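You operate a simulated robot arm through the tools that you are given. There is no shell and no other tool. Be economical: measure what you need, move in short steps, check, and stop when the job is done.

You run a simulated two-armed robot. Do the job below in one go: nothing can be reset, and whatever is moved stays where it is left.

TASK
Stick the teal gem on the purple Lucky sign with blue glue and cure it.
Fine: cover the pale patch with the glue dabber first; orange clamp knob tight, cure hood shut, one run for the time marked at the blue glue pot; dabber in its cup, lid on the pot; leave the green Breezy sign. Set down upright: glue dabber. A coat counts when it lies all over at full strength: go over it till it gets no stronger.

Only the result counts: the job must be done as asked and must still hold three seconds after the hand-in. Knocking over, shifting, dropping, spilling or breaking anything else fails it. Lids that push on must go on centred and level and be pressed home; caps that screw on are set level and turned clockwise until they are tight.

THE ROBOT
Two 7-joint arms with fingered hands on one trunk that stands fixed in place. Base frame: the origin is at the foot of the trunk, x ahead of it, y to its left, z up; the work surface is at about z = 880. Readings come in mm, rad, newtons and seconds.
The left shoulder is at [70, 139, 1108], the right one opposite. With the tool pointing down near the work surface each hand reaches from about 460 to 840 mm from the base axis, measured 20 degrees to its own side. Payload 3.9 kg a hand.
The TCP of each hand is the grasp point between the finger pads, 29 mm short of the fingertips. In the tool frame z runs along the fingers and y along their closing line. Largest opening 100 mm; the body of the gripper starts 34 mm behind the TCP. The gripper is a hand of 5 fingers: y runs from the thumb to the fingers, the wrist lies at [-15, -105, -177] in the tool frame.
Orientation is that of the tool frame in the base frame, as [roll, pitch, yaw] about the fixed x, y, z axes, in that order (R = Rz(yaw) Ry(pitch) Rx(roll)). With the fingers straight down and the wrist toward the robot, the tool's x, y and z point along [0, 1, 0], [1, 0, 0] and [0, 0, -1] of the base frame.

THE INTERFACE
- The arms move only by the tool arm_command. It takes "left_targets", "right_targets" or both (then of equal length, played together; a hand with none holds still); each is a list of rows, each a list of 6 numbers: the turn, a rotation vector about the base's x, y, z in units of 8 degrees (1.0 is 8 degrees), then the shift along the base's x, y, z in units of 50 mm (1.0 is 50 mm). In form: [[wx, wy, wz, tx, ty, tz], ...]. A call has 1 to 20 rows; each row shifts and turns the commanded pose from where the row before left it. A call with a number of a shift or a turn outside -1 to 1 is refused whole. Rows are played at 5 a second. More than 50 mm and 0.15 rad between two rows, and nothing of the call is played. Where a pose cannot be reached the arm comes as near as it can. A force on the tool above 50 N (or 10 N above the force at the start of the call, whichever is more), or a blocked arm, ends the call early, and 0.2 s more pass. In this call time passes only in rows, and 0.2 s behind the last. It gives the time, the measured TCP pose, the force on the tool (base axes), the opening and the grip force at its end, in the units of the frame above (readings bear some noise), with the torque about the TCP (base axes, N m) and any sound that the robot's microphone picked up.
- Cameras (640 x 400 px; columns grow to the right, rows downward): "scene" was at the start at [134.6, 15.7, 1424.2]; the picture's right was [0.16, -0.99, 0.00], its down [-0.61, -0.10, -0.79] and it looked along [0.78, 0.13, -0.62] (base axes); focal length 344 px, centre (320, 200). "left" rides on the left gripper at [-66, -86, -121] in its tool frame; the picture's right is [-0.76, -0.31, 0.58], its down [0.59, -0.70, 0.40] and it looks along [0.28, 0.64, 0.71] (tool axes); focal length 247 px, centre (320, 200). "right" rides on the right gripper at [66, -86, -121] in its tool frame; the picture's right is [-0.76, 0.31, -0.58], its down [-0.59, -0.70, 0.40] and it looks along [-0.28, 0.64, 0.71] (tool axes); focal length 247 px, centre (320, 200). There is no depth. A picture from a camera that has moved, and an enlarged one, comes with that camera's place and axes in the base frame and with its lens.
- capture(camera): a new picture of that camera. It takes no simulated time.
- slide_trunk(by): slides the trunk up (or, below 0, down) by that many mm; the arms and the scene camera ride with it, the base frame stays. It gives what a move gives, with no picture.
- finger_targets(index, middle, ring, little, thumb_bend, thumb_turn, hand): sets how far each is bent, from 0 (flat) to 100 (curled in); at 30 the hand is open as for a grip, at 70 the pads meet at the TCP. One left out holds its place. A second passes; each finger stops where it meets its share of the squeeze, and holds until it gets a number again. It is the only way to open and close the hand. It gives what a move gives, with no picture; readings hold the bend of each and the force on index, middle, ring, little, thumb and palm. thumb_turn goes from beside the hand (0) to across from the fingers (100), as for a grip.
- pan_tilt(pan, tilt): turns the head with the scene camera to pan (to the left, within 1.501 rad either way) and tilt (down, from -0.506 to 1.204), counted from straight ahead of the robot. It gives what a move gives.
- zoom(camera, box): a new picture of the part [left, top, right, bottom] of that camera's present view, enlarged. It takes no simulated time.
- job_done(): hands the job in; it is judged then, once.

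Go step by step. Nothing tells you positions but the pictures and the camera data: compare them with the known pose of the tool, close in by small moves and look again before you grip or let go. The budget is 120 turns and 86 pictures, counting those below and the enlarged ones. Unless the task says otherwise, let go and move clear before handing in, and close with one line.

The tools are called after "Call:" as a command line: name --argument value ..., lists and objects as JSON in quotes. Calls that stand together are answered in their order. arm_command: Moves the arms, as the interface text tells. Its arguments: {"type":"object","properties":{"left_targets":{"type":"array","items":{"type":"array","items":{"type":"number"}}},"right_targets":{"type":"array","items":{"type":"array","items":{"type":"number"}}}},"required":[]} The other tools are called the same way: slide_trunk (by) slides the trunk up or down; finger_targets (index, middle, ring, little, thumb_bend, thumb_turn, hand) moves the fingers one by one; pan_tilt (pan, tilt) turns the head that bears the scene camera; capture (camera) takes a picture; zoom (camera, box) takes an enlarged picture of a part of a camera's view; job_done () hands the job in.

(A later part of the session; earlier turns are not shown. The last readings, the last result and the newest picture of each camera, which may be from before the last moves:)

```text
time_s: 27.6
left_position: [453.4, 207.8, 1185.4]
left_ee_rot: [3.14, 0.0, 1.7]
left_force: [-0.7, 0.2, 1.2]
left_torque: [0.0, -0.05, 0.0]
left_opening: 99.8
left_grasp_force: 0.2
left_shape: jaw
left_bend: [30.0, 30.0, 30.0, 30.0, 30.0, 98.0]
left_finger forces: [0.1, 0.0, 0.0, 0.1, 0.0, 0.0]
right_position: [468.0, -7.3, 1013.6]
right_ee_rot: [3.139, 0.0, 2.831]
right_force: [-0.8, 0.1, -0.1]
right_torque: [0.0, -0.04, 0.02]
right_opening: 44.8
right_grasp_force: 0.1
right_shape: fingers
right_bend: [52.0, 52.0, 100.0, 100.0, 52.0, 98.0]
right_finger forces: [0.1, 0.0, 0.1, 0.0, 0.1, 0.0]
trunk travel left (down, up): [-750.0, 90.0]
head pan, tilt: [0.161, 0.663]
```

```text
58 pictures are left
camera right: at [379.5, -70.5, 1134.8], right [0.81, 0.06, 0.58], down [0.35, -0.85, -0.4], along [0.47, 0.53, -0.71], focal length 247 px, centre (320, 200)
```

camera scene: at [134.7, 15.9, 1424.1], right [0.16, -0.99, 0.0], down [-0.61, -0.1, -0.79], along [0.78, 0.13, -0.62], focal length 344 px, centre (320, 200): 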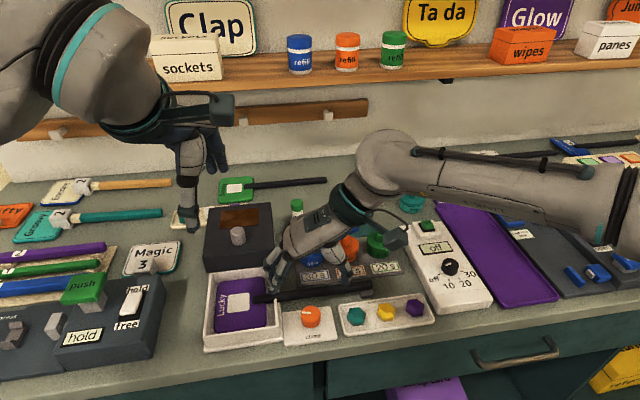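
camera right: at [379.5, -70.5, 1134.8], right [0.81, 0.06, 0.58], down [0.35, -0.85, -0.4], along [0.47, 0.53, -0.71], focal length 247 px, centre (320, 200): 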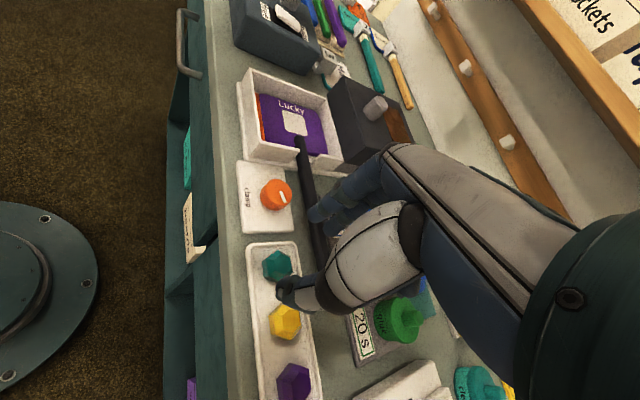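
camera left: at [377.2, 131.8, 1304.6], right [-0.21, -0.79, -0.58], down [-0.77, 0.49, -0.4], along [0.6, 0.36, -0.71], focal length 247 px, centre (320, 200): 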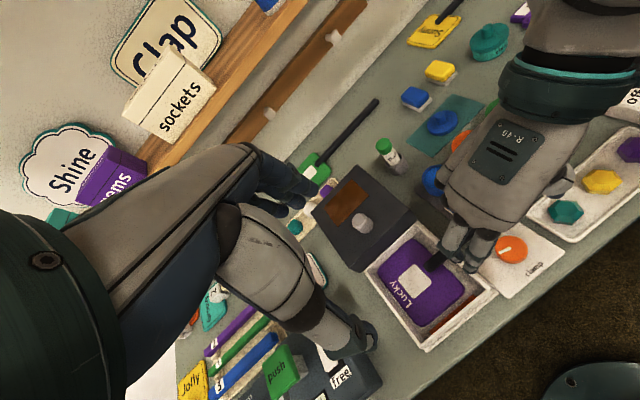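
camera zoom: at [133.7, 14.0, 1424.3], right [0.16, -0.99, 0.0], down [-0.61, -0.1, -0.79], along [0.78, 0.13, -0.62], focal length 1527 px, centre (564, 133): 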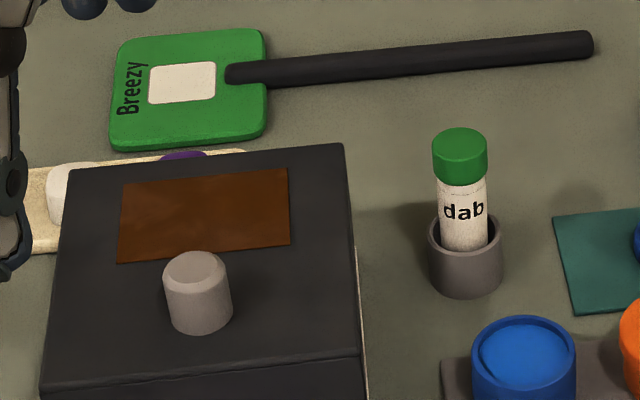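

Now the left hand goes above the dabber while the right hand moves over the timer dial.

Call:
arm_command --left_targets '[[0, 0, 0.118, 0.494, -0.104, -0.25], [0, 0, 0.118, 0.494, -0.104, -0.25], [0, 0, 0.118, 0.494, -0.104, -0.25], [0, 0, 0.118, 0.494, -0.104, -0.25], [0, 0, 0.118, 0.494, -0.104, -0.25], [0, 0, 0.118, 0.494, -0.104, -0.25], [0, 0, 0.118, 0.494, -0.104, -0.25], [0, 0, 0.118, 0.494, -0.104, -0.25], [0, 0, 0.118, 0.494, -0.104, -0.25], [0, 0, 0.118, 0.494, -0.104, -0.25]]' --right_targets '[[0, 0, -0.81, 0.288, -0.306, 0], [0, 0, -0.81, 0.288, -0.306, 0], [0, 0, -0.81, 0.288, -0.306, 0], [0, 0, -0.81, 0.288, -0.306, 0], [0, 0, -0.81, 0.288, -0.306, 0], [0, 0, -0.81, 0.288, -0.306, 0], [0, 0, -0.81, 0.288, -0.306, 0], [0, 0, -0.81, 0.288, -0.306, 0], [0, 0, -0.81, 0.288, -0.306, 0], [0, 0, -0.81, 0.288, -0.306, 0]]'

Call:
finger_targets --hand "left" --index 45 --middle 45 --ring 100 --little 100 --thumb_bend 45

Call:
capture --camera "scene"

Call:
capture --camera "left"

Call:
capture --camera "right"

```text
time_s: 29.8
left_position: [701.9, 156.3, 1058.0]
left_ee_rot: [-3.141, 0.0, 1.865]
left_force: [0.0, 0.8, -0.4]
left_torque: [0.02, -0.01, 0.01]
left_opening: 100.0
left_grasp_force: 0.0
left_shape: jaw
left_bend: [30.0, 30.0, 30.0, 30.0, 30.0, 98.0]
left_finger forces: [0.0, 0.0, 0.0, 0.0, 0.0, 0.1]
right_position: [613.6, -158.2, 1014.1]
right_ee_rot: [-3.14, -0.002, 1.699]
right_force: [0.8, 0.6, 0.7]
right_torque: [0.0, -0.01, 0.0]
right_opening: 45.2
right_grasp_force: 0.0
right_shape: fingers
right_bend: [52.0, 52.0, 100.0, 100.0, 52.0, 98.0]
right_finger forces: [0.0, 0.0, 0.0, 0.0, 0.1, 0.0]
trunk travel left (down, up): [-750.0, 90.0]
head pan, tilt: [0.161, 0.663]
```

```text
time_s: 30.8
left_position: [700.1, 155.6, 1060.0]
left_ee_rot: [3.141, 0.0, 1.863]
left_force: [0.5, 0.6, 0.4]
left_torque: [0.04, -0.04, 0.02]
left_opening: 62.9
left_grasp_force: 0.1
left_shape: fingers
left_bend: [45.0, 45.0, 100.0, 100.0, 45.0, 98.0]
left_finger forces: [0.0, 0.0, 0.1, 0.0, 0.1, 0.1]
right_position: [611.9, -157.8, 1015.1]
right_ee_rot: [-3.141, 0.0, 1.699]
right_force: [-0.4, -0.5, 0.3]
right_torque: [-0.03, 0.01, 0.0]
right_opening: 44.9
right_grasp_force: 0.0
right_shape: fingers
right_bend: [52.0, 52.0, 100.0, 100.0, 52.0, 98.0]
right_finger forces: [0.0, 0.0, 0.1, 0.0, 0.0, 0.0]
trunk travel left (down, up): [-750.0, 90.0]
head pan, tilt: [0.161, 0.663]
```

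```text
57 pictures are left
camera scene: at [134.9, 15.7, 1424.1], right [0.16, -0.99, 0.0], down [-0.61, -0.1, -0.79], along [0.78, 0.13, -0.62], focal length 344 px, centre (320, 200)
```

scene: 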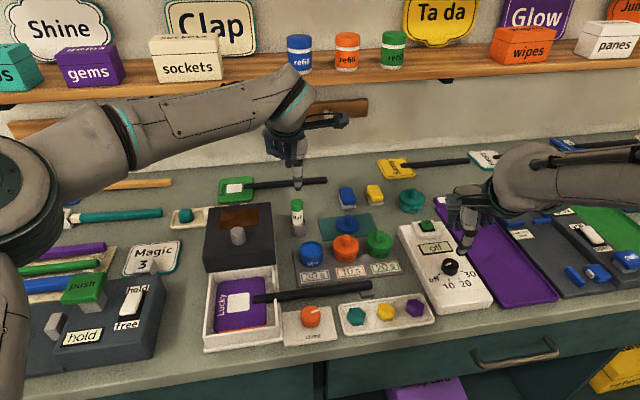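

```text
56 pictures are left
camera left: at [637.6, 67.9, 1179.9], right [-0.07, -0.81, -0.58], down [-0.84, 0.36, -0.4], along [0.53, 0.46, -0.71], focal length 247 px, centre (320, 200)
```

left: 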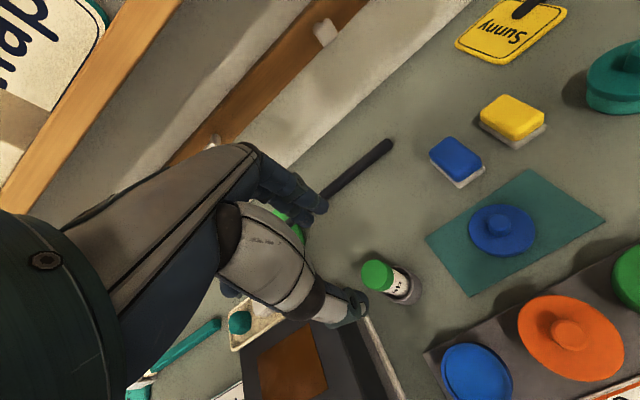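

```text
55 pictures are left
camera right: at [518.9, -105.4, 1136.1], right [0.4, -0.71, 0.58], down [-0.62, -0.67, -0.4], along [0.67, -0.2, -0.71], focal length 247 px, centre (320, 200)
```

right: 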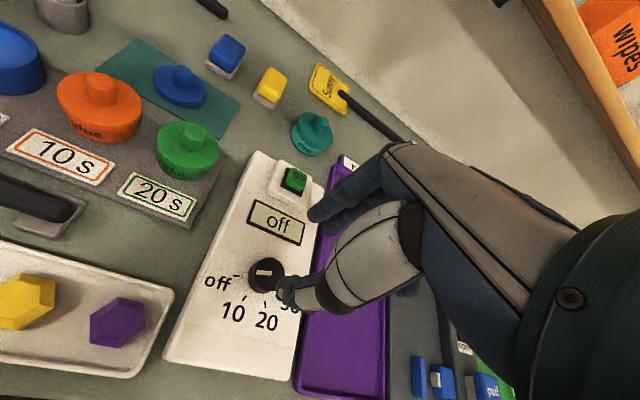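

Call:
zoom --camera "right" --box '[190, 220, 330, 350]'

Call:
arm_command --left_targets '[[0, 0, 0, -0.05, -0.015, -0.58], [0, 0, 0, -0.05, -0.015, -0.58]]'

Call:
zoom --camera "left" --box '[240, 180, 480, 380]'

Call:
zoom --camera "scene" --box '[240, 120, 360, 240]'

```text
3.08 times, centred on (260, 285) of right
camera zoom: at [518.9, -105.4, 1136.1], right [0.4, -0.71, 0.58], down [-0.62, -0.67, -0.4], along [0.67, -0.2, -0.71], focal length 760 px, centre (505, -62)
```

zoom: 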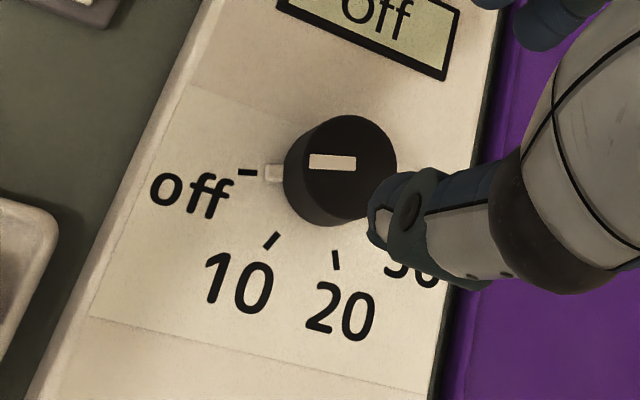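

```text
time_s: 31.4
left_position: [697.3, 155.0, 1003.7]
left_ee_rot: [3.141, 0.001, 1.865]
left_force: [-0.2, -0.6, 0.1]
left_torque: [0.02, -0.01, 0.01]
left_opening: 62.7
left_grasp_force: 0.1
left_shape: fingers
left_bend: [45.0, 45.0, 100.0, 100.0, 45.0, 98.0]
left_finger forces: [0.0, 0.1, 0.0, 0.0, 0.1, 0.0]
right_position: [612.4, -157.2, 1014.4]
right_ee_rot: [3.141, 0.0, 1.698]
right_force: [-0.8, -0.9, 0.3]
right_torque: [0.02, 0.02, 0.0]
right_opening: 45.2
right_grasp_force: 0.0
right_shape: fingers
right_bend: [52.0, 52.0, 100.0, 100.0, 52.0, 98.0]
right_finger forces: [0.1, 0.1, 0.0, 0.0, 0.1, 0.0]
trunk travel left (down, up): [-750.0, 90.0]
head pan, tilt: [0.161, 0.663]
```

```text
2.00 times, centred on (360, 280) of left
camera zoom: at [633.6, 67.5, 1122.8], right [-0.07, -0.81, -0.58], down [-0.84, 0.36, -0.4], along [0.53, 0.46, -0.71], focal length 494 px, centre (240, 40)
```

zoom: 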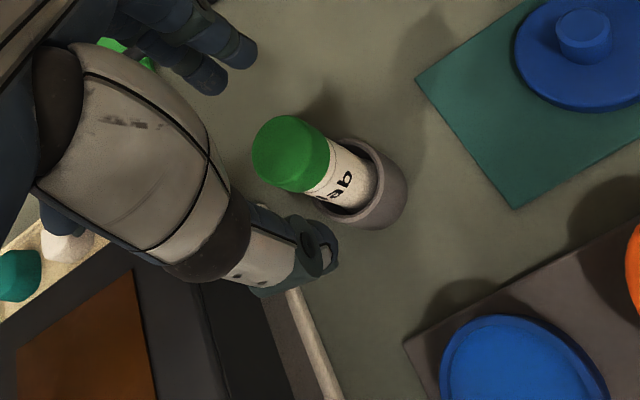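

```text
3.33 times, centred on (300, 180) of scene
camera zoom: at [135.2, 15.9, 1424.1], right [0.16, -0.99, 0.0], down [-0.61, -0.1, -0.79], along [0.78, 0.13, -0.62], focal length 1146 px, centre (387, 267)
```

zoom: 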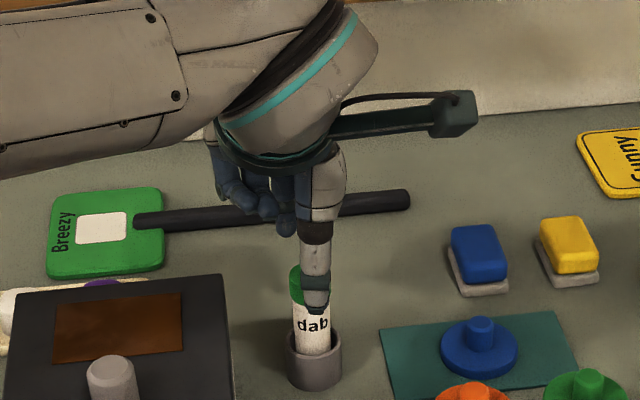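

The dabber stands right under the left grasp point. I go down and grip it; the dial runs counter-clockwise from off to 30.

Call:
arm_command --left_targets '[[0, 0, 0, 0, 0.01, -0.57], [0, 0, 0, 0, 0, -0.57]]' --right_targets '[[0, 0, 0, 0, -0.06, -0.75], [0, 0, 0, 0, 0, -0.75]]'

Call:
finger_targets --hand "left" --index 68 --middle 68 --thumb_bend 68

Call:
zoom --camera "left" --box '[240, 180, 480, 380]'

Call:
zoom --camera "scene" --box '[400, 180, 520, 310]'

```text
time_s: 32.0
left_position: [697.3, 156.0, 944.5]
left_ee_rot: [-3.141, 0.002, 1.864]
left_force: [0.7, -0.6, -0.6]
left_torque: [-0.01, 0.0, 0.04]
left_opening: 62.6
left_grasp_force: 0.0
left_shape: fingers
left_bend: [45.0, 45.0, 100.0, 100.0, 45.0, 98.0]
left_finger forces: [0.0, 0.0, 0.0, 0.1, 0.1, 0.0]
right_position: [610.8, -161.8, 941.4]
right_ee_rot: [3.138, 0.0, 1.699]
right_force: [-0.1, -0.3, 5.8]
right_torque: [-0.01, 0.18, 0.01]
right_opening: 44.9
right_grasp_force: 3.2
right_shape: fingers
right_bend: [52.0, 52.0, 100.0, 100.0, 52.0, 98.0]
right_finger forces: [0.0, 0.0, 0.0, 0.0, 5.5, 0.1]
trunk travel left (down, up): [-750.0, 90.0]
head pan, tilt: [0.161, 0.663]
```

```text
time_s: 33.0
left_position: [697.4, 155.6, 945.8]
left_ee_rot: [3.14, 0.002, 1.864]
left_force: [0.6, -0.3, 1.2]
left_torque: [0.01, 0.01, 0.0]
left_opening: 17.6
left_grasp_force: 4.5
left_shape: fingers
left_bend: [64.0, 66.0, 100.0, 100.0, 64.0, 97.0]
left_finger forces: [3.2, 1.3, 0.2, 0.0, 4.2, 0.0]
right_position: [611.5, -162.7, 941.5]
right_ee_rot: [3.138, 0.001, 1.699]
right_force: [0.9, -0.9, 9.5]
right_torque: [-0.03, 0.29, 0.0]
right_opening: 44.4
right_grasp_force: 4.9
right_shape: fingers
right_bend: [52.0, 52.0, 100.0, 100.0, 52.0, 98.0]
right_finger forces: [0.0, 0.3, 0.0, 0.0, 9.7, 0.0]
trunk travel left (down, up): [-750.0, 90.0]
head pan, tilt: [0.161, 0.663]
```

```text
2.00 times, centred on (360, 280) of left
camera zoom: at [633.3, 67.2, 1065.0], right [-0.07, -0.81, -0.58], down [-0.84, 0.36, -0.4], along [0.53, 0.46, -0.71], focal length 494 px, centre (240, 40)
```

zoom: 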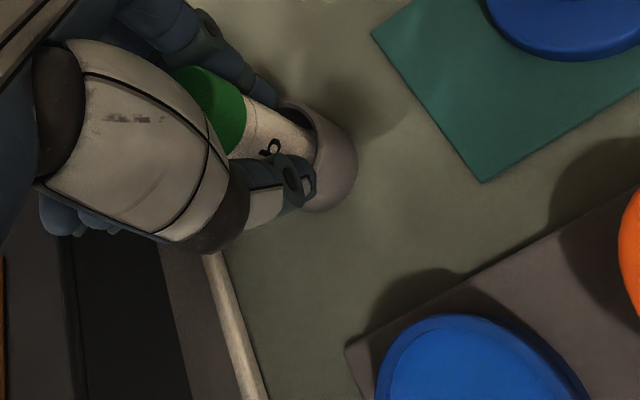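

```text
3.08 times, centred on (460, 245) of scene
camera zoom: at [133.0, 16.0, 1424.4], right [0.16, -0.99, 0.0], down [-0.61, -0.1, -0.79], along [0.78, 0.13, -0.62], focal length 1057 px, centre (-111, 62)
```

zoom: 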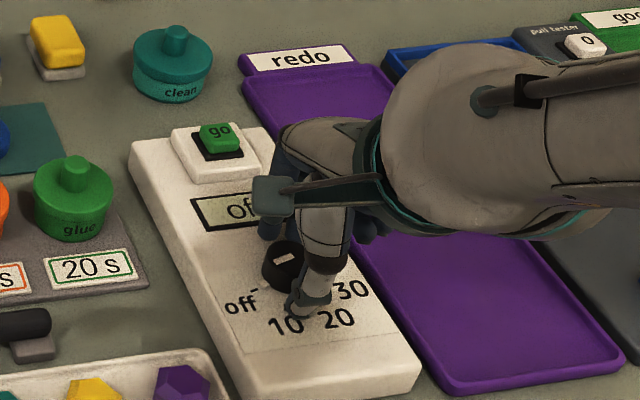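

The dabber is held; I firm up the grip. The right thumb touches the panel, so I raise that hand a few mm, centre it and grip the dial.

Call:
arm_command --right_targets '[[0, 0, 0, 0.02, 0.04, 0.1]]'

Call:
finger_targets --hand "right" --index 66 --middle 66 --thumb_bend 66

Call:
finger_targets --hand "left" --index 72 --middle 72 --thumb_bend 72

Call:
arm_command --left_targets '[[0, 0, 0, 0, 0, 0.3], [0, 0, 0, 0, 0, 0.4], [0, 0, 0, 0, 0, 0.4]]' --right_targets '[[0, 0, 0.8, 0, 0, 0], [0, 0, 0.8, 0, 0, 0], [0, 0, 0.8, 0, 0, 0]]'

Call:
zoom --camera "scene" --box '[400, 180, 520, 310]'

Call:
zoom --camera "scene" --box '[250, 120, 370, 240]'

```text
time_s: 33.4
left_position: [698.1, 155.2, 944.2]
left_ee_rot: [3.14, 0.002, 1.863]
left_force: [0.8, 0.3, 2.0]
left_torque: [-0.01, 0.02, 0.01]
left_opening: 17.4
left_grasp_force: 4.3
left_shape: fingers
left_bend: [64.0, 66.0, 100.0, 100.0, 65.0, 97.0]
left_finger forces: [3.4, 1.3, 0.1, 0.0, 4.5, 0.0]
right_position: [612.2, -160.2, 944.8]
right_ee_rot: [-3.139, 0.0, 1.703]
right_force: [0.2, 0.3, -0.7]
right_torque: [0.01, 0.01, 0.03]
right_opening: 44.7
right_grasp_force: 0.1
right_shape: fingers
right_bend: [52.0, 52.0, 100.0, 100.0, 52.0, 98.0]
right_finger forces: [0.1, 0.1, 0.1, 0.0, 0.0, 0.1]
trunk travel left (down, up): [-750.0, 90.0]
head pan, tilt: [0.161, 0.663]
```

```text
time_s: 34.4
left_position: [698.1, 156.7, 944.9]
left_ee_rot: [-3.141, 0.002, 1.864]
left_force: [1.2, -0.1, 2.6]
left_torque: [0.02, 0.0, 0.02]
left_opening: 17.3
left_grasp_force: 4.1
left_shape: fingers
left_bend: [64.0, 66.0, 100.0, 100.0, 65.0, 97.0]
left_finger forces: [3.4, 1.3, 0.0, 0.0, 4.3, 0.0]
right_position: [611.3, -159.0, 946.0]
right_ee_rot: [3.14, 0.0, 1.701]
right_force: [-2.2, -0.8, -2.0]
right_torque: [-0.01, 0.12, 0.0]
right_opening: 23.5
right_grasp_force: 4.1
right_shape: fingers
right_bend: [64.0, 65.0, 100.0, 100.0, 62.0, 97.0]
right_finger forces: [2.0, 0.8, 0.0, 0.0, 5.5, 0.0]
trunk travel left (down, up): [-750.0, 90.0]
head pan, tilt: [0.161, 0.663]
```

```text
time_s: 35.4
left_position: [696.8, 155.5, 944.9]
left_ee_rot: [3.14, -0.001, 1.864]
left_force: [0.5, 0.1, 1.3]
left_torque: [-0.01, 0.01, 0.01]
left_opening: 16.5
left_grasp_force: 8.6
left_shape: fingers
left_bend: [64.0, 67.0, 100.0, 100.0, 65.0, 97.0]
left_finger forces: [5.9, 3.2, 0.0, 0.0, 8.5, 0.1]
right_position: [611.0, -160.4, 944.0]
right_ee_rot: [-3.142, -0.001, 1.699]
right_force: [-3.5, 0.1, -1.7]
right_torque: [-0.01, 0.08, 0.04]
right_opening: 24.0
right_grasp_force: 3.7
right_shape: fingers
right_bend: [64.0, 65.0, 100.0, 100.0, 61.0, 97.0]
right_finger forces: [1.9, 0.6, 0.0, 0.0, 5.5, 0.0]
trunk travel left (down, up): [-750.0, 90.0]
head pan, tilt: [0.161, 0.663]
```

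```text
time_s: 36.2
left_position: [693.9, 154.8, 1002.3]
left_ee_rot: [3.14, -0.002, 1.865]
left_force: [-0.4, 0.0, -0.4]
left_torque: [0.03, 0.01, -0.01]
left_opening: 16.8
left_grasp_force: 8.2
left_shape: fingers
left_bend: [64.0, 68.0, 100.0, 100.0, 65.0, 96.0]
left_finger forces: [5.6, 3.0, 0.1, 0.0, 8.3, 0.0]
right_position: [612.3, -160.0, 943.6]
right_ee_rot: [3.14, 0.0, 2.036]
right_force: [-2.6, 1.0, 1.4]
right_torque: [0.0, 0.11, -0.01]
right_opening: 23.5
right_grasp_force: 4.5
right_shape: fingers
right_bend: [64.0, 65.0, 100.0, 100.0, 62.0, 96.0]
right_finger forces: [2.3, 0.6, 0.0, 0.1, 5.9, 0.1]
trunk travel left (down, up): [-750.0, 90.0]
head pan, tilt: [0.161, 0.663]
```

```text
3.08 times, centred on (460, 245) of scene
camera zoom: at [133.3, 14.9, 1424.3], right [0.16, -0.99, 0.0], down [-0.61, -0.1, -0.79], along [0.78, 0.13, -0.62], focal length 1057 px, centre (-111, 62)
```

zoom: 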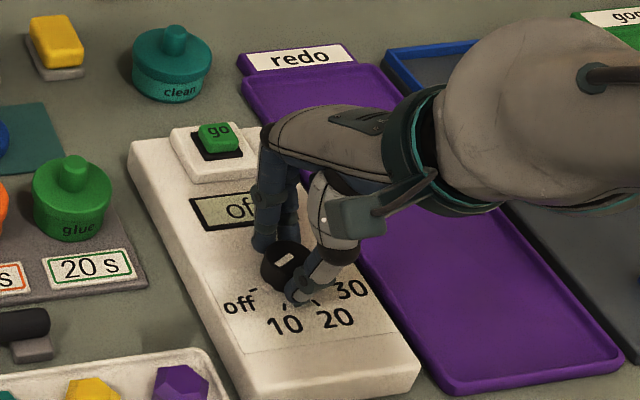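

```text
3.33 times, centred on (310, 180) of scene
camera zoom: at [133.3, 14.9, 1424.3], right [0.16, -0.99, 0.0], down [-0.61, -0.1, -0.79], along [0.78, 0.13, -0.62], focal length 1146 px, centre (353, 267)
```

zoom: 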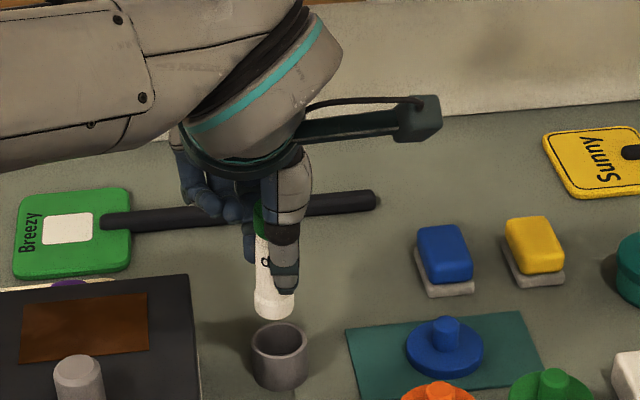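

The dabber came out of its cup and the dial is turning. I keep turning the dial and bring the dabber above the blue pot.

Call:
arm_command --left_targets '[[0, 0, 0, 0, 0, 0.5], [0, 0, 0, -0.55, -0.32, 0], [0, 0, 0, -0.55, -0.32, 0], [0, 0, 0, -0.56, -0.32, 0]]' --right_targets '[[0, 0, 0.8, 0, 0, 0], [0, 0, 0.8, 0, 0, 0], [0, 0, 0.8, 0, 0, 0], [0, 0, 0.8, 0, 0, 0]]'

Call:
zoom --camera "scene" --box '[400, 180, 520, 310]'

Call:
capture --camera "left"

Call:
zoom --camera "scene" --box '[250, 160, 370, 280]'

```text
time_s: 37.2
left_position: [611.0, 106.7, 1024.7]
left_ee_rot: [3.139, 0.001, 1.865]
left_force: [0.2, -0.1, 0.4]
left_torque: [0.0, -0.02, 0.0]
left_opening: 16.7
left_grasp_force: 9.0
left_shape: fingers
left_bend: [64.0, 68.0, 100.0, 100.0, 65.0, 96.0]
left_finger forces: [5.6, 3.0, 0.0, 0.0, 8.3, 0.0]
right_position: [610.6, -158.7, 943.6]
right_ee_rot: [3.14, 0.0, 2.483]
right_force: [-4.4, 1.3, 1.6]
right_torque: [0.03, 0.14, -0.04]
right_opening: 23.4
right_grasp_force: 4.2
right_shape: fingers
right_bend: [63.0, 65.0, 100.0, 100.0, 62.0, 96.0]
right_finger forces: [3.1, 0.7, 0.0, 0.1, 6.1, 0.1]
trunk travel left (down, up): [-750.0, 90.0]
head pan, tilt: [0.161, 0.663]
```

```text
3.08 times, centred on (460, 245) of scene
camera zoom: at [132.8, 15.5, 1424.3], right [0.16, -0.99, 0.0], down [-0.61, -0.1, -0.79], along [0.78, 0.13, -0.61], focal length 1057 px, centre (-111, 62)
```

zoom: 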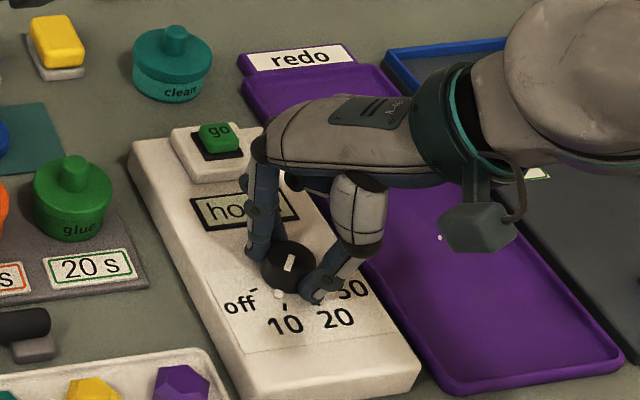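

```text
46 pictures are left
camera left: at [547.7, 18.6, 1144.4], right [-0.07, -0.81, -0.58], down [-0.84, 0.36, -0.4], along [0.53, 0.46, -0.71], focal length 247 px, centre (320, 200)
```

left: 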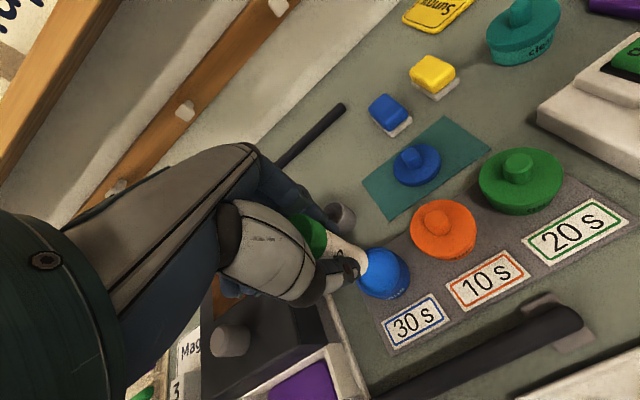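

```text
3.33 times, centred on (310, 220) of scene
camera zoom: at [132.8, 15.5, 1424.3], right [0.16, -0.99, 0.0], down [-0.61, -0.1, -0.79], along [0.78, 0.13, -0.61], focal length 1146 px, centre (353, 133)
```

zoom: 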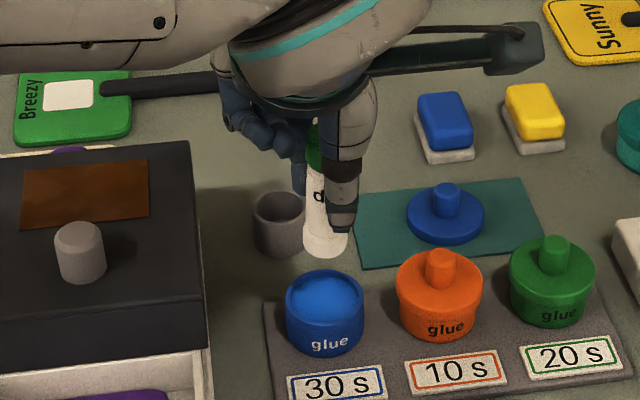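

The dabber tip hangs above the pot's centre and the timer now shows "hood". I dip gently and go on turning the dial.

Call:
arm_command --left_targets '[[0, 0, 0, 0, 0.03, -0.4], [0, 0, 0, 0, 0, -0.4], [0, 0, 0, 0, 0, -0.2], [0, 0, 0, 0, 0, -0.1]]' --right_targets '[[0, 0, 0.9, 0, 0, 0], [0, 0, 0.9, 0, 0, 0], [0, 0, 0.9, 0, 0, 0], [0, 0, 0.9, 0, 0, 0]]'

Call:
zoom --camera "scene" --box '[250, 170, 500, 310]'

```text
time_s: 38.2
left_position: [611.3, 106.7, 973.2]
left_ee_rot: [3.136, 0.004, 1.863]
left_force: [0.3, 1.8, 9.2]
left_torque: [0.01, -0.01, 0.0]
left_opening: 16.2
left_grasp_force: 10.1
left_shape: fingers
left_bend: [64.0, 68.0, 100.0, 100.0, 66.0, 96.0]
left_finger forces: [6.5, 4.6, 0.0, 0.1, 8.8, 0.0]
right_position: [611.2, -159.0, 943.6]
right_ee_rot: [3.141, 0.002, 2.986]
right_force: [-4.0, 2.0, -1.3]
right_torque: [0.04, 0.08, -0.03]
right_opening: 23.5
right_grasp_force: 4.9
right_shape: fingers
right_bend: [62.0, 65.0, 100.0, 100.0, 62.0, 95.0]
right_finger forces: [3.8, 0.9, 0.1, 0.0, 5.0, 0.0]
trunk travel left (down, up): [-750.0, 90.0]
head pan, tilt: [0.161, 0.663]
```

```text
2.56 times, centred on (375, 240) of scene
camera zoom: at [132.4, 16.2, 1424.6], right [0.16, -0.99, 0.0], down [-0.61, -0.1, -0.79], along [0.78, 0.13, -0.61], focal length 880 px, centre (179, 98)
```

zoom: 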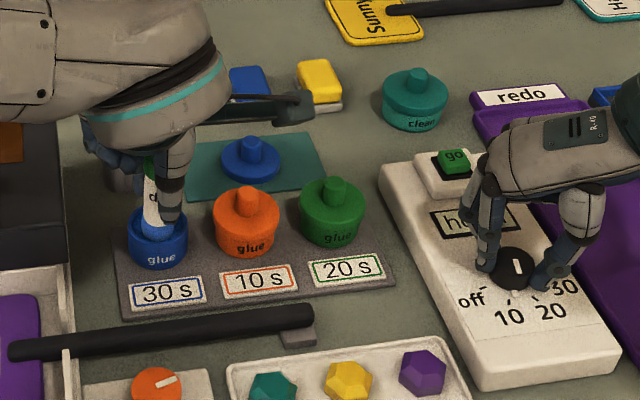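

Call:
arm_command --left_targets '[[0, 0, 0, 0, 0, 0.2], [0, 0, 0, 0, 0, 0.4], [0, 0, 0, 0, 0, 0.4], [0, 0, 0, 0, 0, 0.3]]' --right_targets '[[0, 0, 0.9, 0, 0, 0], [0, 0, 0.9, 0, 0, 0], [0, 0, 0.9, 0, 0, 0], [0, 0, 0.9, 0, 0, 0]]'

Call:
zoom --camera "scene" --box '[250, 170, 500, 310]'

```text
time_s: 39.2
left_position: [610.5, 109.5, 1034.3]
left_ee_rot: [3.14, 0.003, 1.865]
left_force: [0.0, -0.1, -0.6]
left_torque: [-0.02, 0.01, -0.02]
left_opening: 16.6
left_grasp_force: 8.6
left_shape: fingers
left_bend: [64.0, 68.0, 100.0, 100.0, 66.0, 96.0]
left_finger forces: [5.7, 3.4, 0.0, 0.0, 8.5, 0.0]
right_position: [610.3, -159.4, 944.1]
right_ee_rot: [-3.141, 0.001, -2.795]
right_force: [-5.7, 0.8, 1.3]
right_torque: [0.0, 0.14, 0.03]
right_opening: 23.9
right_grasp_force: 5.1
right_shape: fingers
right_bend: [61.0, 65.0, 100.0, 100.0, 63.0, 95.0]
right_finger forces: [5.5, 0.7, 0.0, 0.0, 4.1, 0.0]
trunk travel left (down, up): [-750.0, 90.0]
head pan, tilt: [0.161, 0.663]
```

```text
2.56 times, centred on (375, 240) of scene
camera zoom: at [133.2, 16.1, 1424.3], right [0.16, -0.99, 0.0], down [-0.61, -0.1, -0.79], along [0.78, 0.13, -0.62], focal length 880 px, centre (179, 98)
```

zoom: 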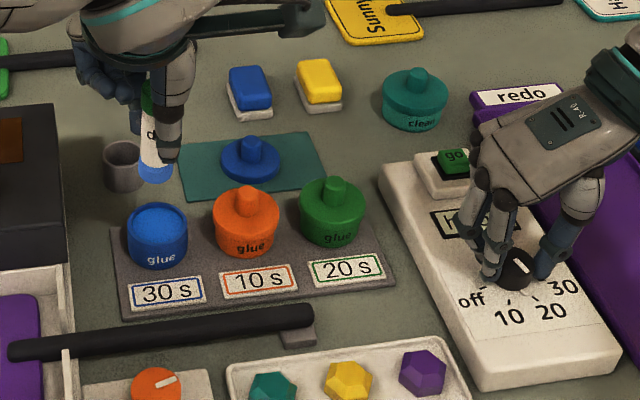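

The tip is blue with glue. I carry it around over the patch while turning the dial further.

Call:
arm_command --left_targets '[[0, 0, 0, -0.86, 0, 0], [0, 0, 0, -0.86, 0, 0], [0, 0, 0, -0.87, 0, 0], [0, 0, 0, 0, 0.72, 0], [0, 0, 0, 0, 0.72, 0], [0, 0, 0, 0, 0.7, 0]]' --right_targets '[[0, 0, 0.75, 0, 0, 0], [0, 0, 0.75, 0, 0, 0], [0, 0, 0.75, 0, 0, 0], [0, 0, 0.75, 0, 0, 0], [0, 0, 0, 0, 0, 0], [0, 0, 0, 0, 0, 0]]'

Call:
capture --camera "scene"

Call:
zoom --camera "scene" --box '[180, 210, 300, 350]'

Call:
zoom --camera "scene" --box '[400, 200, 500, 310]'

```text
time_s: 40.6
left_position: [483.6, 216.2, 1036.5]
left_ee_rot: [3.141, 0.004, 1.864]
left_force: [0.9, -0.8, -0.4]
left_torque: [0.0, -0.01, -0.02]
left_opening: 16.3
left_grasp_force: 8.2
left_shape: fingers
left_bend: [64.0, 68.0, 100.0, 100.0, 66.0, 96.0]
left_finger forces: [5.5, 3.3, 0.0, 0.1, 8.1, 0.0]
right_position: [611.6, -157.7, 944.5]
right_ee_rot: [-3.138, -0.001, -2.376]
right_force: [-5.0, -0.1, 1.7]
right_torque: [0.04, 0.14, -0.03]
right_opening: 24.3
right_grasp_force: 5.5
right_shape: fingers
right_bend: [60.0, 65.0, 100.0, 100.0, 63.0, 96.0]
right_finger forces: [6.2, 1.3, 0.1, 0.0, 3.9, 0.0]
trunk travel left (down, up): [-750.0, 90.0]
head pan, tilt: [0.161, 0.663]
```

```text
42 pictures are left
camera scene: at [133.1, 17.8, 1424.3], right [0.16, -0.99, 0.0], down [-0.61, -0.1, -0.79], along [0.78, 0.13, -0.62], focal length 344 px, centre (320, 200)
```

scene: 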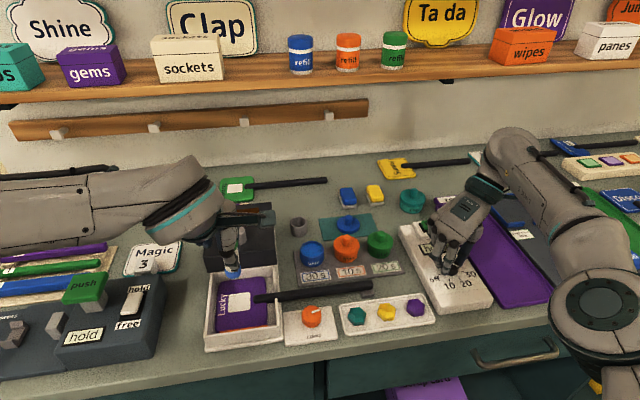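

```text
2.86 times, centred on (240, 280) of scene
camera zoom: at [133.1, 17.8, 1424.3], right [0.16, -0.99, 0.0], down [-0.61, -0.1, -0.79], along [0.78, 0.13, -0.62], focal length 982 px, centre (549, -29)
```

zoom: 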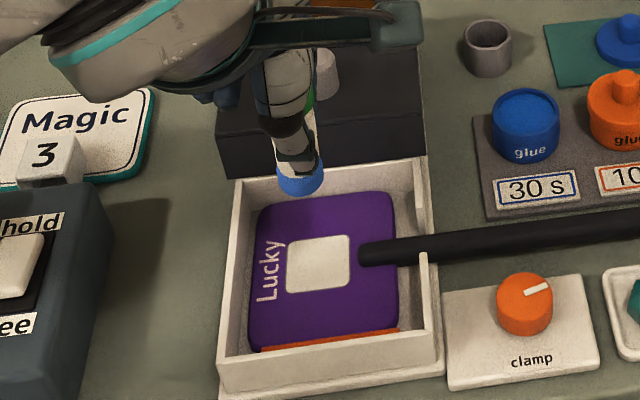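

```text
3.64 times, centred on (450, 255) of scene
camera zoom: at [133.1, 17.8, 1424.3], right [0.16, -0.99, 0.0], down [-0.61, -0.1, -0.79], along [0.78, 0.13, -0.62], focal length 1250 px, centre (-153, 0)
```

zoom: 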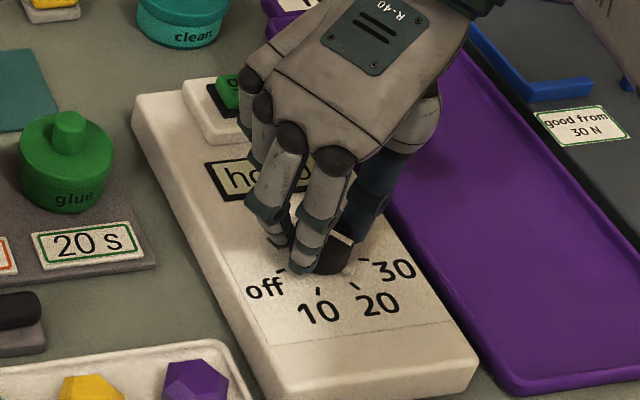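

The dial's true position is hidden, so I let go with the right hand to see it. The left hand goes down near the patch.

Call:
finger_targets --hand "right" --index 52 --middle 52 --thumb_bend 52

Call:
arm_command --left_targets '[[0, 0, 0, 0.04, -0.02, -0.45], [0, 0, 0, 0, 0, -0.45], [0, 0, 0, 0, 0, -0.4], [0, 0, 0, 0, 0, 0]]' --right_targets '[[0, 0, 0, 0, 0, 0.9], [0, 0, -0.9, 0, -0.4, 0.4], [0, 0, -0.9, 0, -0.4, 0], [0, 0, -0.9, 0, -0.4, 0]]'

Call:
zoom --camera "scene" --box '[180, 210, 300, 350]'

Call:
zoom --camera "scene" --box '[400, 200, 500, 310]'

```text
time_s: 41.6
left_position: [483.3, 216.1, 1037.9]
left_ee_rot: [3.141, 0.002, 1.864]
left_force: [0.1, -0.2, 0.7]
left_torque: [-0.02, 0.01, -0.02]
left_opening: 16.3
left_grasp_force: 8.5
left_shape: fingers
left_bend: [64.0, 68.0, 100.0, 100.0, 66.0, 96.0]
left_finger forces: [5.6, 3.3, 0.0, 0.1, 8.1, 0.0]
right_position: [612.9, -158.9, 943.4]
right_ee_rot: [3.141, 0.001, -2.377]
right_force: [0.7, -0.5, 0.2]
right_torque: [0.0, -0.01, 0.01]
right_opening: 44.8
right_grasp_force: 0.1
right_shape: fingers
right_bend: [52.0, 52.0, 100.0, 100.0, 52.0, 97.0]
right_finger forces: [0.0, 0.1, 0.0, 0.0, 0.0, 0.1]
trunk travel left (down, up): [-750.0, 90.0]
head pan, tilt: [0.161, 0.663]
```

```text
time_s: 42.6
left_position: [483.3, 213.1, 970.0]
left_ee_rot: [3.141, 0.0, 1.864]
left_force: [0.6, 0.2, -0.5]
left_torque: [0.01, -0.03, 0.0]
left_opening: 16.3
left_grasp_force: 8.7
left_shape: fingers
left_bend: [64.0, 68.0, 100.0, 100.0, 66.0, 96.0]
left_finger forces: [5.6, 3.3, 0.0, 0.0, 8.1, 0.1]
right_position: [611.0, -220.4, 1008.7]
right_ee_rot: [3.141, 0.0, -2.755]
right_force: [0.2, -0.2, -0.6]
right_torque: [-0.03, 0.01, 0.01]
right_opening: 45.2
right_grasp_force: 0.1
right_shape: fingers
right_bend: [52.0, 52.0, 100.0, 100.0, 52.0, 98.0]
right_finger forces: [0.1, 0.0, 0.1, 0.0, 0.1, 0.0]
trunk travel left (down, up): [-750.0, 90.0]
head pan, tilt: [0.161, 0.663]
```

```text
2.86 times, centred on (240, 280) of scene
camera zoom: at [133.4, 14.8, 1424.3], right [0.16, -0.99, 0.0], down [-0.61, -0.1, -0.79], along [0.78, 0.13, -0.62], focal length 982 px, centre (549, -29)
```

zoom: 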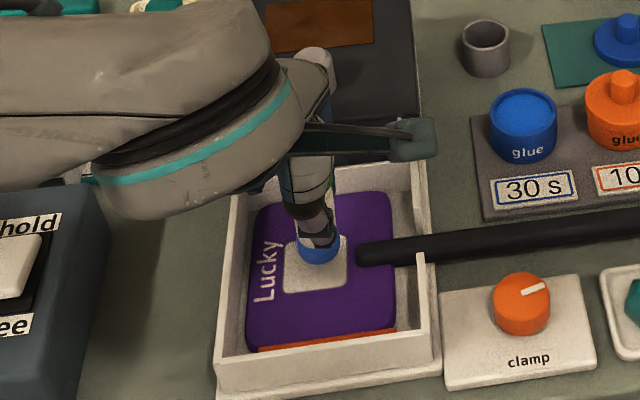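

```text
3.64 times, centred on (450, 255) of scene
camera zoom: at [133.4, 14.8, 1424.3], right [0.16, -0.99, 0.0], down [-0.61, -0.1, -0.79], along [0.78, 0.13, -0.62], focal length 1250 px, centre (-153, 0)
```

zoom: 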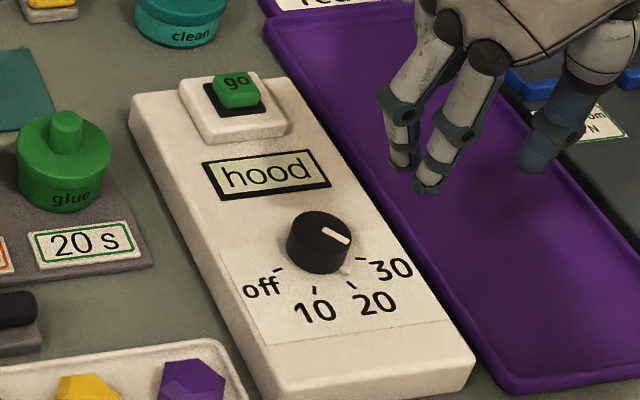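

The dial points between 20 and 30 and needs about 25° more. I regrip it, and the left hand comes down onto the patch.

Call:
arm_command --left_targets '[[0, 0, 0, 0, 0.06, -0.08], [0, 0, 0, 0, 0, -0.06], [0, 0, 0, 0, 0, -0.04]]' --right_targets '[[0, 0, 0, 0.01, 0.62, 0], [0, 0, 0, 0, 0.6, -0.6], [0, 0, 0, 0, 0, -0.7]]'

Call:
finger_targets --hand "right" --index 66 --middle 66 --thumb_bend 66

Call:
arm_command --right_targets '[[0, 0, 0.8, 0, 0, 0], [0, 0, 0.8, 0, 0, 0], [0, 0, 0.8, 0, 0, 0], [0, 0, 0.8, 0, 0, 0]]'

Call:
zoom --camera "scene" --box '[180, 210, 300, 350]'

```text
time_s: 43.4
left_position: [487.7, 216.8, 959.9]
left_ee_rot: [3.141, 0.001, 1.865]
left_force: [-1.5, -0.7, -0.8]
left_torque: [-0.02, 0.0, -0.03]
left_opening: 16.5
left_grasp_force: 8.6
left_shape: fingers
left_bend: [64.0, 68.0, 100.0, 100.0, 66.0, 96.0]
left_finger forces: [5.5, 3.3, 0.1, 0.0, 8.1, 0.0]
right_position: [614.9, -156.4, 940.8]
right_ee_rot: [3.14, 0.001, -2.755]
right_force: [-0.2, 0.1, 0.0]
right_torque: [0.04, 0.02, 0.0]
right_opening: 44.9
right_grasp_force: 0.0
right_shape: fingers
right_bend: [52.0, 52.0, 100.0, 100.0, 52.0, 98.0]
right_finger forces: [0.0, 0.0, 0.1, 0.0, 0.0, 0.1]
trunk travel left (down, up): [-750.0, 90.0]
head pan, tilt: [0.161, 0.663]
```

```text
time_s: 44.4
left_position: [486.1, 218.4, 960.2]
left_ee_rot: [-3.141, 0.001, 1.862]
left_force: [-0.1, -0.5, -0.4]
left_torque: [0.04, 0.0, 0.0]
left_opening: 16.5
left_grasp_force: 8.5
left_shape: fingers
left_bend: [64.0, 68.0, 100.0, 100.0, 66.0, 96.0]
left_finger forces: [5.5, 3.3, 0.0, 0.1, 8.1, 0.0]
right_position: [613.5, -157.3, 942.4]
right_ee_rot: [-3.142, -0.001, -2.755]
right_force: [0.5, 1.4, -1.0]
right_torque: [0.01, -0.01, -0.03]
right_opening: 25.3
right_grasp_force: 5.0
right_shape: fingers
right_bend: [61.0, 66.0, 100.0, 100.0, 62.0, 97.0]
right_finger forces: [4.9, 0.0, 0.0, 0.0, 4.3, 0.0]
trunk travel left (down, up): [-750.0, 90.0]
head pan, tilt: [0.161, 0.663]
```

```text
time_s: 45.4
left_position: [482.1, 220.7, 961.5]
left_ee_rot: [3.141, 0.004, 1.866]
left_force: [-0.5, 0.4, 0.5]
left_torque: [-0.04, -0.02, -0.02]
left_opening: 16.4
left_grasp_force: 8.3
left_shape: fingers
left_bend: [64.0, 68.0, 100.0, 100.0, 66.0, 96.0]
left_finger forces: [5.5, 3.4, 0.0, 0.1, 8.1, 0.0]
right_position: [607.9, -160.5, 940.9]
right_ee_rot: [-3.136, 0.007, -2.306]
right_force: [7.1, 10.8, 24.1]
right_torque: [-0.03, -0.4, -0.04]
right_opening: 24.3
right_grasp_force: 17.7
right_shape: fingers
right_bend: [61.0, 64.0, 100.0, 100.0, 64.0, 100.0]
right_finger forces: [4.3, 6.7, 0.0, 0.0, 23.6, 0.0]
right hand out of reach, approached as far as the arm can: row 4
trunk travel left (down, up): [-750.0, 90.0]
head pan, tilt: [0.161, 0.663]
```

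```text
2.86 times, centred on (240, 280) of scene
camera zoom: at [130.6, 20.4, 1425.1], right [0.16, -0.99, 0.0], down [-0.61, -0.1, -0.79], along [0.78, 0.13, -0.61], focal length 982 px, centre (549, -29)
```

zoom: 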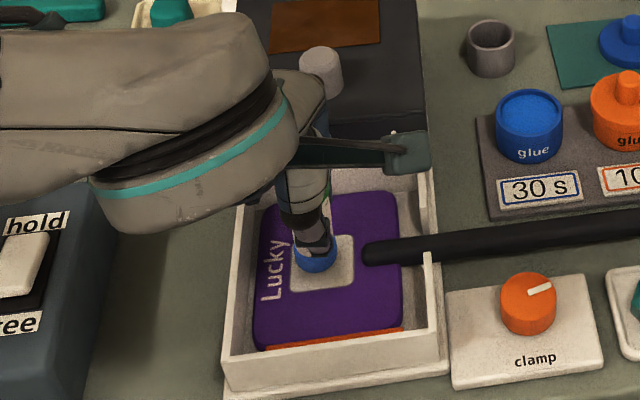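

The right arm hit its reach limit and presses, so I release and lift it, then check the dial.

Call:
finger_targets --hand "right" --index 50 --middle 50 --thumb_bend 50

Call:
arm_command --right_targets '[[0, 0, 0, 0, 0, 0.9], [0, 0, -0.9, 0, -0.4, 0.4], [0, 0, -0.9, 0, -0.4, 0], [0, 0, -0.9, 0, -0.4, 0]]'

Call:
zoom --camera "scene" --box '[400, 200, 500, 310]'

Call:
zoom --camera "scene" --box '[180, 210, 300, 350]'

```text
time_s: 46.4
left_position: [481.4, 220.3, 962.2]
left_ee_rot: [3.139, 0.003, 1.864]
left_force: [0.0, 1.3, -0.1]
left_torque: [-0.01, 0.0, 0.02]
left_opening: 16.2
left_grasp_force: 8.6
left_shape: fingers
left_bend: [64.0, 68.0, 100.0, 100.0, 66.0, 96.0]
left_finger forces: [5.6, 3.2, 0.0, 0.0, 8.1, 0.0]
right_position: [606.5, -163.1, 940.3]
right_ee_rot: [-3.133, 0.007, -2.307]
right_force: [4.2, 4.7, 35.2]
right_torque: [0.02, -0.41, -0.01]
right_opening: 37.6
right_grasp_force: 18.6
right_shape: fingers
right_bend: [50.0, 55.0, 100.0, 100.0, 57.0, 100.0]
right_finger forces: [0.0, 11.6, 0.0, 0.0, 25.1, 0.0]
trunk travel left (down, up): [-750.0, 90.0]
head pan, tilt: [0.161, 0.663]
```

```text
time_s: 47.4
left_position: [485.5, 218.2, 960.2]
left_ee_rot: [3.14, 0.0, 1.864]
left_force: [-0.6, 0.2, -0.2]
left_torque: [-0.02, -0.01, 0.02]
left_opening: 16.2
left_grasp_force: 8.7
left_shape: fingers
left_bend: [64.0, 68.0, 100.0, 100.0, 66.0, 96.0]
left_finger forces: [5.5, 3.3, 0.0, 0.1, 8.1, 0.0]
right_position: [608.9, -228.6, 999.6]
right_ee_rot: [-3.139, 0.001, -2.687]
right_force: [0.8, -0.1, 0.3]
right_torque: [-0.03, -0.02, -0.01]
right_opening: 49.9
right_grasp_force: 0.0
right_shape: fingers
right_bend: [50.0, 50.0, 100.0, 100.0, 50.0, 98.0]
right_finger forces: [0.0, 0.0, 0.1, 0.0, 0.0, 0.0]
right hand out of reach, approached as far as the arm can: row 2
trunk travel left (down, up): [-750.0, 90.0]
head pan, tilt: [0.161, 0.663]
```

```text
3.64 times, centred on (450, 255) of scene
camera zoom: at [134.1, 15.8, 1424.2], right [0.16, -0.99, 0.0], down [-0.61, -0.1, -0.79], along [0.78, 0.13, -0.62], focal length 1250 px, centre (-153, 0)
```

zoom: 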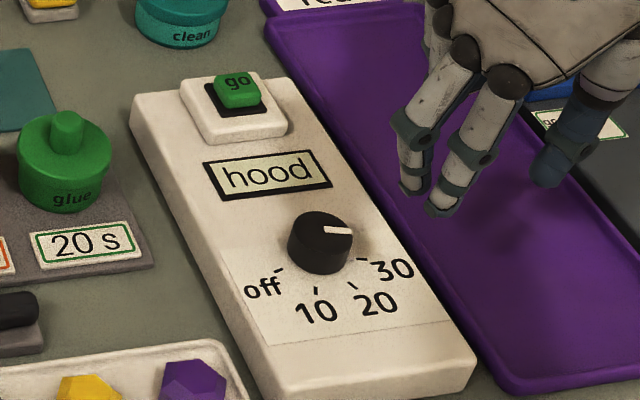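

```text
2.86 times, centred on (240, 280) of scene
camera zoom: at [134.1, 15.8, 1424.2], right [0.16, -0.99, 0.0], down [-0.61, -0.1, -0.79], along [0.78, 0.13, -0.62], focal length 982 px, centre (549, -29)
```

zoom: 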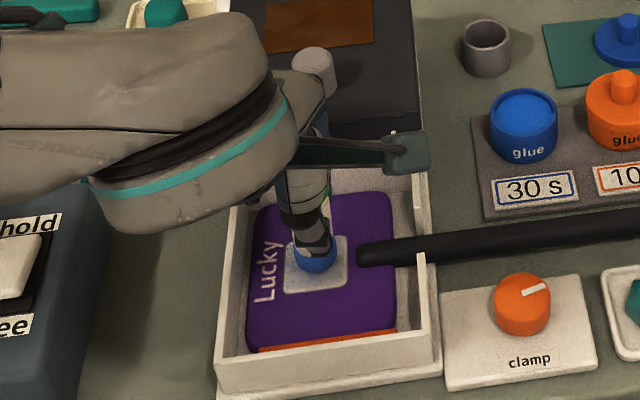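

The dial mark now points at 30. I lower the dabber in small steps to contact.

Call:
arm_command --left_targets '[[0, 0, 0, 0, 0, -0.04], [0, 0, 0, 0, 0, -0.04]]'

Call:
arm_command --left_targets '[[0, 0, 0, 0, 0, -0.04], [0, 0, 0, 0, 0, -0.04]]'

```text
time_s: 48.0
left_position: [486.0, 217.3, 957.9]
left_ee_rot: [3.138, 0.001, 1.864]
left_force: [-0.1, 1.1, 5.2]
left_torque: [0.0, -0.02, 0.02]
left_opening: 16.5
left_grasp_force: 9.5
left_shape: fingers
left_bend: [64.0, 68.0, 100.0, 100.0, 66.0, 96.0]
left_finger forces: [6.0, 3.9, 0.1, 0.0, 8.1, 0.0]
right_position: [607.3, -228.8, 999.5]
right_ee_rot: [3.141, 0.0, -2.685]
right_force: [-0.4, -0.9, 0.2]
right_torque: [0.02, -0.04, 0.04]
right_opening: 50.0
right_grasp_force: 0.0
right_shape: fingers
right_bend: [50.0, 50.0, 100.0, 100.0, 50.0, 98.0]
right_finger forces: [0.1, 0.0, 0.0, 0.1, 0.0, 0.1]
trunk travel left (down, up): [-750.0, 90.0]
head pan, tilt: [0.161, 0.663]
```

```text
time_s: 48.6
left_position: [483.5, 217.2, 952.7]
left_ee_rot: [3.141, 0.0, 1.865]
left_force: [-0.5, 2.4, 13.4]
left_torque: [0.03, 0.04, 0.01]
left_opening: 15.3
left_grasp_force: 11.0
left_shape: fingers
left_bend: [64.0, 68.0, 100.0, 100.0, 67.0, 96.0]
left_finger forces: [6.1, 6.5, 0.1, 0.0, 9.3, 0.1]
right_position: [608.4, -227.5, 999.5]
right_ee_rot: [-3.141, 0.001, -2.684]
right_force: [0.0, 0.0, -0.6]
right_torque: [0.03, -0.02, -0.01]
right_opening: 50.1
right_grasp_force: 0.0
right_shape: fingers
right_bend: [50.0, 50.0, 100.0, 100.0, 50.0, 98.0]
right_finger forces: [0.1, 0.0, 0.1, 0.1, 0.0, 0.1]
trunk travel left (down, up): [-750.0, 90.0]
head pan, tilt: [0.161, 0.663]
```

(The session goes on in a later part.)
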